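You operate a simulated robot arm through the tools that you are given. There is no shell and no other tool. Be economical: measure what you need, move in short steps, check, and stop when the job is done.

Carry out the task below with a simulated robot arm. There is one attempt and no reset: what you move stays moved.

TASK
Take the green spool on the top of the boxing table and put it away on the spool shelf of the rack.
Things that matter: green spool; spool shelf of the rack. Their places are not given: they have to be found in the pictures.

It is judged by the outcome, as a careful person would: the job done as asked, and still so three seconds after it is handed in. It fails if anything else is knocked over, pushed out of place, dropped, spilled or broken.

THE ROBOT
A 7-joint arm with a two-finger parallel gripper, fixed in place. Base frame: the origin is at the foot of the arm, x ahead of it, y to its left, z up. Lengths are in mm, angles in degrees, forces in N, time in s.
With the tool pointing down near the work surface it reaches from about 220 to 680 mm from the base axis. Its first joint turns from -66.0 to 66.0 degrees. Payload 2.4 kg.
Tool frame: the origin (TCP) lies between the finger pads and is the grasp point; the fingertips stand 30 mm ahead of it; z points along the fingers, y is the line along which they close. The gripper opens to 94 mm. The fingers are 28 mm wide and 10 mm thick; the gripper's body (50 by 96 mm) begins 55 mm behind the TCP.
Orientation is told as [roll, pitch, yaw] about the base's x, y, z axes, in that order, counted from this pose: with the fingers straight down and closing along the base's y, the tool's x points along the base's -x, its y along +y and its z along -z.

THE INTERFACE
- The arm moves only by the tool step_arm. Its argument "steps" is text: rows parted by semicolons, each of 5 numbers parted by spaces: the opening in per cent of the stroke, from 0 (shut) to 100 (fully open), then the shift along the tool's x, y, z in mm, then the turn about the tool's z in degrees. In form: gripper tx ty tz twist; .... A call has 1 to 12 rows; each row shifts and turns the commanded pose from where the row before left it, along the tool's axes as they then stand. A row lasts 0.2 s, in which the tool goes at most 50 mm and 8.6 degrees; a call with a longer step from one row to the next is refused whole, and so is a gripper value outside its range. A pose out of reach is approached as far as the arm can. The call stops where the force on the tool passes 40 N (or 10 N more than at its start, if that is more) or the arm is blocked; 0.2 s more then pass. The fingers move at their own pace (about 153 mm/s each) and stop on an object; they squeeze with about 30 N. The grip force told is the motor's: it shows also when the fingers shut on nothing. Time passes only in rows, and 0.2 s behind the last, so rows that do not move let the fingers close. It gives the time, the measured TCP pose, the force on the tool (base axes), the opening and the grip force at its end, in the units of the frame above (readings bear some noise).
- Cameras (640 x 400 px; columns grow to the right, rows downward): "scene" is fixed at [30.5, 464.9, 1451.9]; the picture's right is [-0.83, -0.56, 0.00], its down [-0.28, 0.41, -0.87] and it looks along [0.48, -0.72, -0.50] (base axes); focal length 357 px, centre (320, 200). "wrist" rides on the gripper at [-37, 0, -58] in the tool frame; the picture's right is [0.00, -1.00, 0.00], its down [0.97, 0.00, -0.24] and it looks along [0.24, 0.00, 0.97] (tool axes); focal length 218 px, centre (320, 200).
- snapshot(camera): a new picture of that camera. No time passes.
- pixel_to_xyz(camera, pixels): for up to 12 pixels [column, row] of the newest picture of that camera ("zoom" is the newest enlarged one), the place [x, y, z] in the base frame of the surface seen there, good to about 2 mm. No time passes.
- close_up(camera, box): a new picture of the part [left, top, right, bottom] of that camera's present view, enlarged. No time passes.
- job_done(): hands the job in; it is judged then, once.

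Work in short steps. Measure before you move; look again where a grasp or a placing could have gone wrong, and mend it. You have 60 turns and 20 pictures in all, the two below and enlarged ones among them. Open the gripper and draw the arm clear of the work before you hand the job in, unless the task says otherwise; then end with one line.

The tools are called after "Call:" by a JSON object that holds its "op" and its "data". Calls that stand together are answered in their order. step_arm: Moves the arm, as the interface text tells. Its arguments: {"type":"object","properties":{"steps":{"type":"string"}},"required":["steps"]} The other tools are called the same way: snapshot (camera) takes a picture; pixel_to_xyz (camera, pixels) gives the place of the surface under pixels of a picture; close_up (camera, box) takes an enlarged picture of a part of a camera's view; job_done () hands the job in.

At the start:

```text
t: 0.0
position: [314.6, -150.1, 1257.2]
ee_rot: [0.0, 0.0, -0.1]
force: [-0.4, 0.5, 0.8]
gripper_width: 94.0
grip_force: 0.1
```

scene: 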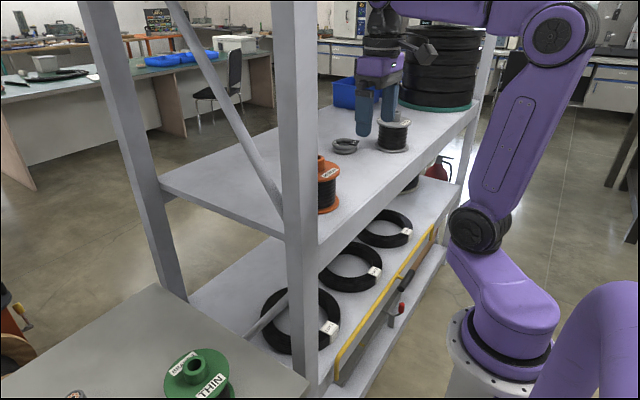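
wrist: 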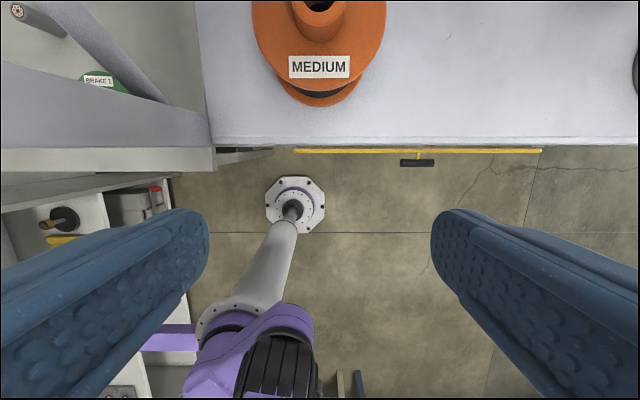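

The green spool is at scene pixel (197,370); the shelf with the orange and grey spools is around (330,170). I measure these and take a closer look.

Call:
{"op": "close_up", "data": {"camera": "scene", "box": [0, 250, 240, 400]}}

Call:
{"op": "close_up", "data": {"camera": "scene", "box": [160, 60, 480, 260]}}

Call:
{"op": "pixel_to_xyz", "data": {"camera": "scene", "pixels": [[197, 365], [197, 352], [180, 385], [225, 375], [130, 310], [280, 390], [326, 170], [326, 200], [392, 130], [345, 145], [270, 180], [340, 230]]}}

```text
2.67 times, centred on (120, 325) of scene
```

zoom: 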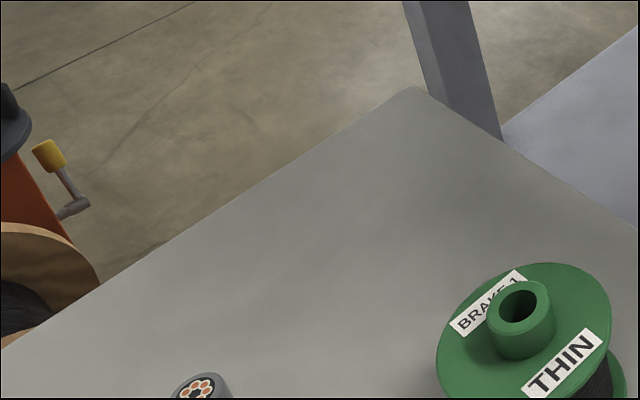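

```text
2.00 times, centred on (320, 160) of scene
```

zoom: 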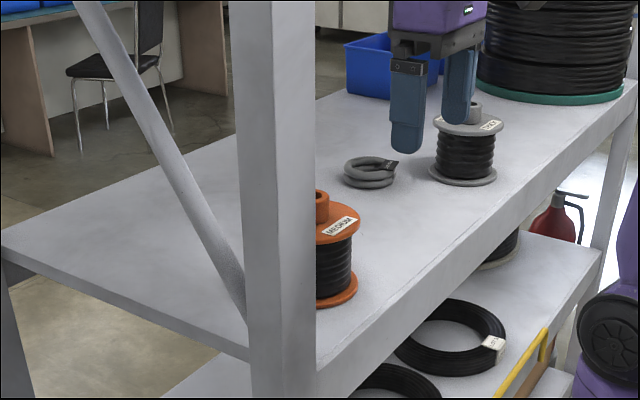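

```text
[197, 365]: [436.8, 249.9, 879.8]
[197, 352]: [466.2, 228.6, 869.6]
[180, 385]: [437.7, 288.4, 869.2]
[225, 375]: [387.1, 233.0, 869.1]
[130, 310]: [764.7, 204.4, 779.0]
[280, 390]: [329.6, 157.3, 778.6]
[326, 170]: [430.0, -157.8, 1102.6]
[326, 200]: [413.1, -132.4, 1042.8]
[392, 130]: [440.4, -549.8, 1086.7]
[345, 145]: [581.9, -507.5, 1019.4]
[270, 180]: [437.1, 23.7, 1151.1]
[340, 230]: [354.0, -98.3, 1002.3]
```

The top visible shelf (z≈1002) carries two labelled spools (MEDIUM, THICK). I measure the posts, brace, shelf edges and hub heights.

Call:
{"op": "snapshot", "data": {"camera": "scene"}}

Call:
{"op": "pixel_to_xyz", "data": {"camera": "scene", "pixels": [[300, 20], [300, 150], [300, 300], [285, 200], [312, 200], [120, 80], [215, 100], [460, 120], [318, 243], [196, 361], [187, 366], [206, 364]]}}

Call:
{"op": "pixel_to_xyz", "data": {"camera": "wrist", "pixels": [[320, 5], [320, 30], [255, 20], [385, 20], [310, 100], [320, 125], [450, 60], [560, 140], [210, 140], [215, 10], [635, 90], [570, 20]]}}

```text
15 pictures are left
```

scene: 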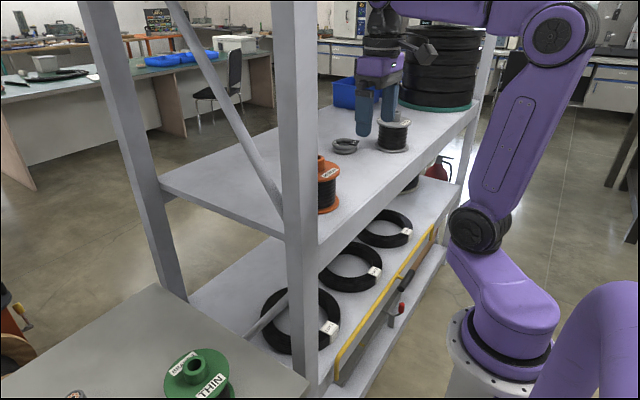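

```text
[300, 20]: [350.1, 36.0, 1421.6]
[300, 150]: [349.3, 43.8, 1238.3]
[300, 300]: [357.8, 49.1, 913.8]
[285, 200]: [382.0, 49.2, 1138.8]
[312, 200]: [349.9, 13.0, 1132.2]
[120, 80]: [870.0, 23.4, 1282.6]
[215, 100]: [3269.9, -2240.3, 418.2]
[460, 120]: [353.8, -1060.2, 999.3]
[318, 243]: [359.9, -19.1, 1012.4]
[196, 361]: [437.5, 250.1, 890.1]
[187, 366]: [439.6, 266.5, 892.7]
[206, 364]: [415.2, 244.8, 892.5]
```

```text
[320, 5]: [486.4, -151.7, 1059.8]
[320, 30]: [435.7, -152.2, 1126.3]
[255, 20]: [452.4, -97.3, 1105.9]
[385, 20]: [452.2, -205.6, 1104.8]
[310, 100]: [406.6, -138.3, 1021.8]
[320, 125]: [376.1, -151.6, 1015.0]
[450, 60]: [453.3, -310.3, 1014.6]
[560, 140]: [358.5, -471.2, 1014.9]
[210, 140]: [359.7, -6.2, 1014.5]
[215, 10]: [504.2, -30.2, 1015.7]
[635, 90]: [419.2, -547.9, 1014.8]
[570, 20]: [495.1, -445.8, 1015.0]
```

Shelf is at z=1015 with front edge x≈357, post at x 350–390, y 10–50; free gap between the orange spool (y≈-152) and grey one (y≈-550). Green hub about (430,255), top 892. I go round in front of the post to above the table.

Call:
{"op": "step_arm", "data": {"steps": "100 30 30 0 0; 100 30 30 0 0; 100 0 45 0 0; 100 0 45 0 0; 100 0 45 0 0; 100 0 45 0 0; 100 0 45 0 0; 100 0 40 0 0; 100 -35 20 0 0; 100 -40 20 10 0; 100 -40 0 20 0; 100 -30 0 20 0"}}

Call:
{"op": "snapshot", "data": {"camera": "wrist"}}

```text
t: 2.6
position: [401.0, 214.0, 1206.8]
ee_rot: [0.0, -0.1, -0.1]
force: [0.6, -0.2, 0.0]
gripper_width: 94.0
grip_force: 0.1
```

```text
14 pictures are left
```

wrist: 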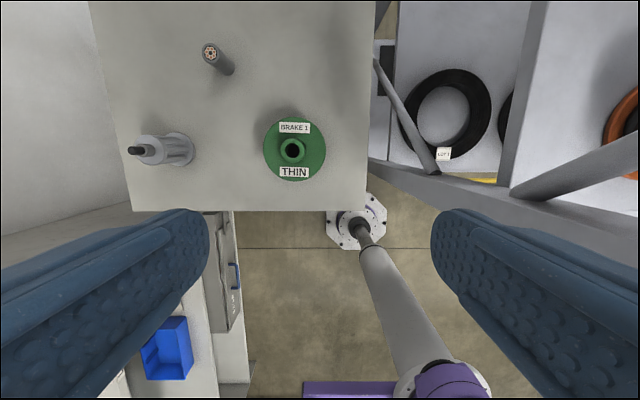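

The spool hub is at wrist (292,150), with other items left at (165,150) and (215,60). I measure the hub rim and neighbours.

Call:
{"op": "close_up", "data": {"camera": "wrist", "box": [244, 105, 340, 195]}}

Call:
{"op": "pixel_to_xyz", "data": {"camera": "wrist", "pixels": [[292, 150], [292, 142], [292, 160], [282, 151], [302, 151], [265, 150], [324, 148], [292, 120], [292, 178], [190, 150], [210, 50], [150, 150]]}}

```text
4.44 times, centred on (292, 150) of wrist
```

zoom: 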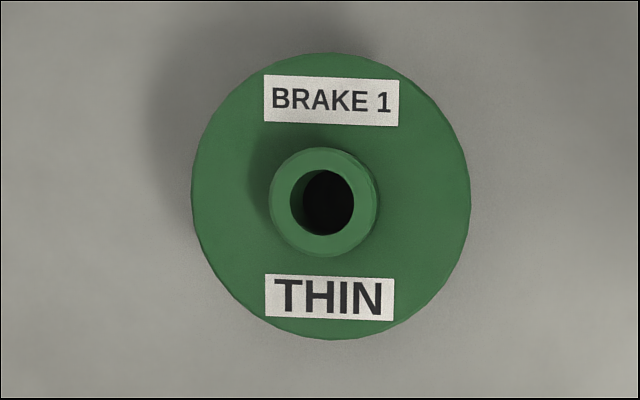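

```text
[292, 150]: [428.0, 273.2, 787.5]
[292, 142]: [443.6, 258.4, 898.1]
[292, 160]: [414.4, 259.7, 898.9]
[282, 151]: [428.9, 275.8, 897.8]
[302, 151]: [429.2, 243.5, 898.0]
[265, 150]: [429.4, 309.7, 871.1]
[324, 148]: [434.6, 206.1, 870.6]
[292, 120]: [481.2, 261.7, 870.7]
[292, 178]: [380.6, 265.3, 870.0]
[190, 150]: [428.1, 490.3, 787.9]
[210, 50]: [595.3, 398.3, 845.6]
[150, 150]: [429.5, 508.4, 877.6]
```

Hub centre is (430, 258.5), diameter 40, top 898, flange top 871. I centre over it and descend to TCP z≈950 first.

Call:
{"op": "step_arm", "data": {"steps": "100 -14.5 22 20 0; 100 -14.5 22.5 30 0; 100 0 0 45 0; 100 0 0 45 0; 100 0 0 45 0; 100 0 0 40 0; 100 0 0 31 0; 100 0 0 0 0"}}

Call:
{"op": "snapshot", "data": {"camera": "wrist"}}

```text
t: 4.4
position: [428.5, 258.6, 951.6]
ee_rot: [0.0, 0.0, 0.0]
force: [0.2, -0.1, 0.6]
gripper_width: 94.1
grip_force: 0.1
```

```text
12 pictures are left
```

wrist: 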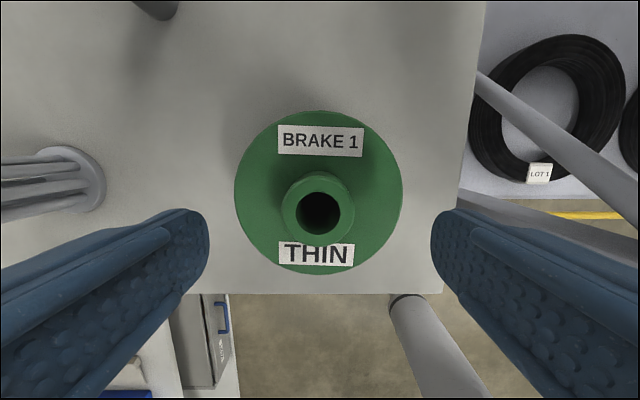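

Centred between the fingers (hub at (318,209)). I go down to TCP z≈905 and close.

Call:
{"op": "step_arm", "data": {"steps": "100 -1.5 0 20 0; 100 0 0 18 0; 100 0 0 8.5 0; 100 0 0 0 0; 40 0 0 0 0; 0 0 0 0 0; 0 0 0 0 0; 0 0 0 0 0"}}

```text
t: 6.2
position: [429.7, 256.7, 904.8]
ee_rot: [0.0, 0.1, 0.1]
force: [0.5, 1.2, 0.2]
gripper_width: 40.1
grip_force: 29.9
```

Gripped at 40 mm as expected. I lift slowly a little and check.

Call:
{"op": "step_arm", "data": {"steps": "0 0 0 -5 0; 0 0 0 -10 0; 0 0 0 -15 0; 0 0 0 -20 0; 0 0 0 0 0"}}

Call:
{"op": "snapshot", "data": {"camera": "wrist"}}

```text
t: 7.4
position: [429.8, 257.4, 954.0]
ee_rot: [0.0, -0.1, 0.0]
force: [-0.7, -0.6, -5.5]
gripper_width: 39.7
grip_force: 29.9
```

```text
11 pictures are left
```

wrist: 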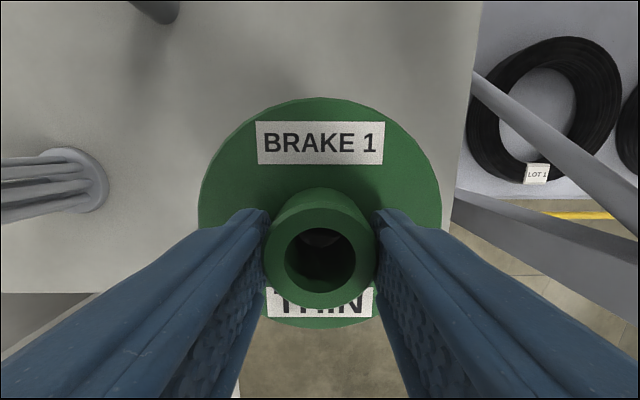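

Held (weight ≈5.5 N). Spool bottom is 125 mm below the TCP. I lift to z≈1210 and draw back to x≈255 before passing the post.

Call:
{"op": "step_arm", "data": {"steps": "0 0 0 -25 0; 0 0 0 -35 0; 0 0 0 -40 0; 0 0 0 -40 0; 0 10 0 -40 0; 0 25 -5 -35 0; 0 30 -10 -30 0; 0 35 -10 -10 0; 0 35 -10 0 0; 0 30 -10 0 0; 0 10 -5 0 0; 0 0 0 0 0"}}

```text
t: 10.0
position: [255.4, 209.3, 1210.3]
ee_rot: [0.0, 0.0, 0.0]
force: [-0.3, 0.8, -5.5]
gripper_width: 39.6
grip_force: 29.7
```

Still held. I move along -y in front of the post and shelf towards y≈-200.

Call:
{"op": "step_arm", "data": {"steps": "0 0 -20 0 0; 0 0 -35 0 0; 0 0 -40 0 0; 0 0 -40 0 0; 0 0 -40 0 0; 0 0 -40 0 0; 0 0 -40 0 0; 0 0 -40 0 0; 0 0 -40 0 0; 0 0 -40 0 0; 0 0 -25 0 0; 0 0 -10 0 0"}}

```text
t: 12.6
position: [254.1, -200.9, 1210.0]
ee_rot: [0.0, 0.0, 0.0]
force: [-0.2, -0.2, -4.9]
gripper_width: 39.7
grip_force: 29.9
```

I continue to y≈-345 and look at the shelf ahead.

Call:
{"op": "step_arm", "data": {"steps": "0 0 -20 0 0; 0 0 -35 0 0; 0 0 -40 0 0; 0 0 -35 0 0; 0 0 -15 0 0; 0 0 0 0 0"}}

Call:
{"op": "snapshot", "data": {"camera": "wrist"}}

Call:
{"op": "snapshot", "data": {"camera": "scene"}}

```text
t: 14.0
position: [254.1, -346.2, 1210.0]
ee_rot: [0.0, 0.0, 0.0]
force: [-0.4, -0.1, -4.9]
gripper_width: 40.0
grip_force: 29.8
```

```text
10 pictures are left
```

wrist: 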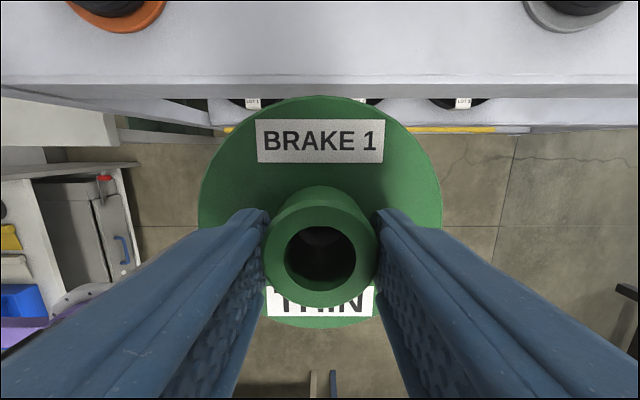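

```text
9 pictures are left
```

scene: 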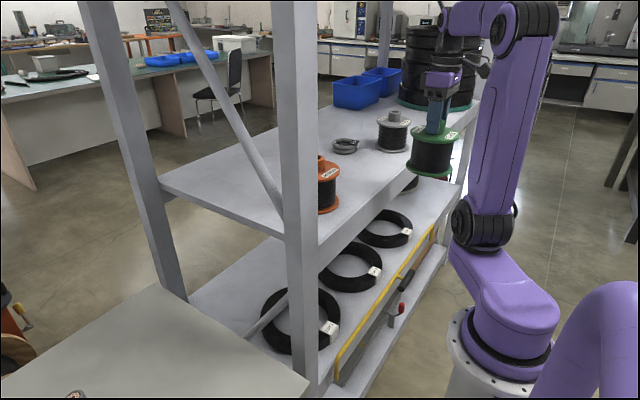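

The lot coils lie on the lower shelf; the upper one holds the spools. I measure the grey and orange spools and the ring to confirm the free spot.

Call:
{"op": "pixel_to_xyz", "data": {"camera": "scene", "pixels": [[394, 118], [378, 125], [408, 123], [392, 150], [345, 150], [335, 146], [358, 146], [360, 180], [375, 165], [325, 178]]}}

Call:
{"op": "pixel_to_xyz", "data": {"camera": "wrist", "pixels": [[115, 30], [160, 10], [575, 30], [530, 10], [320, 50], [320, 80]]}}

Call:
{"op": "close_up", "data": {"camera": "scene", "box": [310, 80, 480, 210]}}

```text
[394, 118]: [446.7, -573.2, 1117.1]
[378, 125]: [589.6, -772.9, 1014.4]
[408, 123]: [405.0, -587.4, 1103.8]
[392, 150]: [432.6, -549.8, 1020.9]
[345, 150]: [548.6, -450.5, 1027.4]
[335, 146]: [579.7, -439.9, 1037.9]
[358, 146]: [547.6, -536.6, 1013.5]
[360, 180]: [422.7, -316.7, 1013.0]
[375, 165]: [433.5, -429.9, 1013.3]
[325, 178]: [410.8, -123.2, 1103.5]
```

```text
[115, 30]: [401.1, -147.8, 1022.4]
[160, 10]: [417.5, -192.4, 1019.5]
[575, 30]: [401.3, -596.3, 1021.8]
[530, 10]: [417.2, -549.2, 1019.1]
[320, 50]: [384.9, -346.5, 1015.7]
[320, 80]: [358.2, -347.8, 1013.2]
```

```text
3.08 times, centred on (395, 145) of scene
```

zoom: 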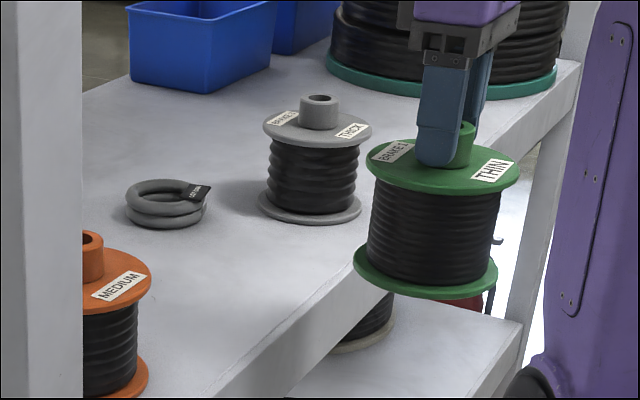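

Target (455, -352) is clear of the orange spool (~-150), grey spool (~-596) and ring (~(575,-480)). I move in over the shelf and down to a bottom clearance of about 15 mm.

Call:
{"op": "step_arm", "data": {"steps": "0 -20 0 0 0; 0 -35 -2 0 0; 0 -40 -2 0 0; 0 -40 -2 0 0; 0 -35 0 0 0; 0 -21 0 0 0; 0 -10 0 10 0; 0 0 0 20 0; 0 0 0 15 0; 0 0 0 10 0; 0 0 0 0 0"}}

Call:
{"op": "snapshot", "data": {"camera": "scene"}}

```text
t: 16.4
position: [454.6, -350.9, 1154.8]
ee_rot: [0.0, 0.1, 0.0]
force: [0.9, -0.3, -4.6]
gripper_width: 39.6
grip_force: 29.9
```

```text
7 pictures are left
```

scene: 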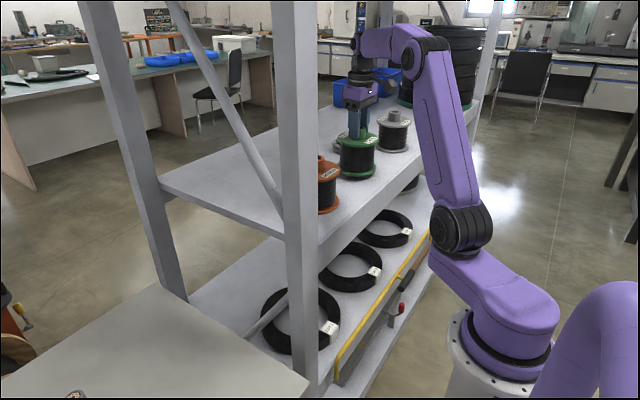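

The spool hangs over the gap. I lower gently in small steps until the force shows contact.

Call:
{"op": "step_arm", "data": {"steps": "0 0 0 5 0; 0 0 0 4 0; 0 0 0 3 0; 0 0 0 1 0; 0 0 0 0 0"}}

```text
t: 17.6
position: [455.0, -353.2, 1141.3]
ee_rot: [0.0, 0.0, -0.1]
force: [-0.6, 0.3, -5.1]
gripper_width: 40.0
grip_force: 29.6
```

Call:
{"op": "step_arm", "data": {"steps": "0 0 0 1 0; 0 0 0 0 0"}}

Call:
{"op": "step_arm", "data": {"steps": "0 0 0 1 0; 0 0 0 0 0"}}

```text
t: 18.2
position: [454.5, -352.3, 1140.2]
ee_rot: [0.0, 0.0, 0.0]
force: [0.2, -0.8, -5.2]
gripper_width: 40.0
grip_force: 30.0
```

```text
t: 18.8
position: [454.7, -351.9, 1139.8]
ee_rot: [0.0, 0.0, -0.1]
force: [-1.3, -0.5, -2.1]
gripper_width: 39.7
grip_force: 30.0
```

Force is dropping (-5.2 → -2.1): contact has begun. One more half-millimetre, then open and check.

Call:
{"op": "step_arm", "data": {"steps": "0 0 0 0.5 0; 0 0 0 0 0; 15 0 0 0 0; 48 0 0 0 0; 70 0 0 0 0; 85 0 0 0 0; 85 0 0 0 0"}}

```text
t: 20.4
position: [454.9, -352.3, 1138.6]
ee_rot: [0.1, 0.0, 0.0]
force: [-0.3, -0.1, -0.4]
gripper_width: 79.8
grip_force: 0.1
```

Released without load. I rise straight up and draw back.

Call:
{"op": "step_arm", "data": {"steps": "85 0 0 -10 0; 85 0 0 -20 0; 85 0 0 -35 0; 85 0 0 -40 0; 85 20 0 -20 0; 85 40 0 0 0; 85 40 0 0 0; 85 40 0 0 0; 85 30 0 0 0; 85 10 0 0 0; 85 0 0 0 0"}}

Call:
{"op": "snapshot", "data": {"camera": "scene"}}

Call:
{"op": "snapshot", "data": {"camera": "wrist"}}

```text
t: 22.8
position: [274.5, -352.3, 1263.2]
ee_rot: [-0.1, 0.0, -0.1]
force: [0.0, 0.5, -0.6]
gripper_width: 79.9
grip_force: 0.0
```

```text
6 pictures are left
```

scene: 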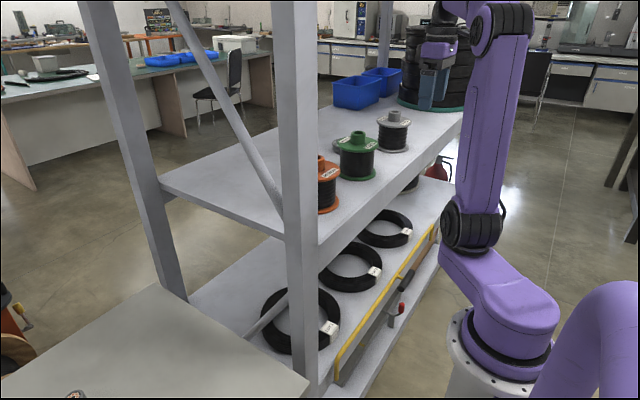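

```text
5 pictures are left
```

wrist: 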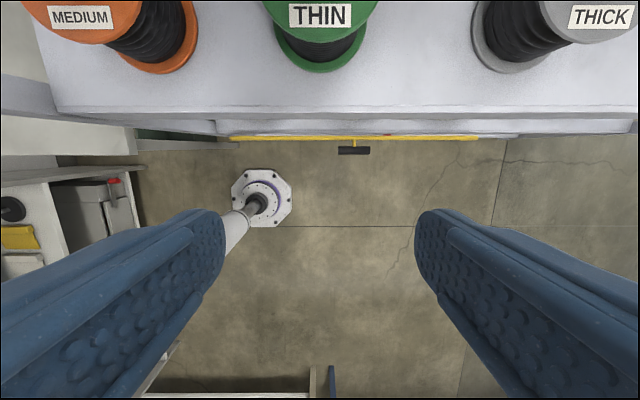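

The green spool stands upright in line with the other two, nothing else was disturbed, and the arm is clear.

Call:
{"op": "job_done", "data": {}}

```text
The job is handed in.
```

The green spool is on the rack's spool shelf, upright between the orange and grey spools. Nothing else was disturbed in the final pictures, and the arm is clear with the gripper open.
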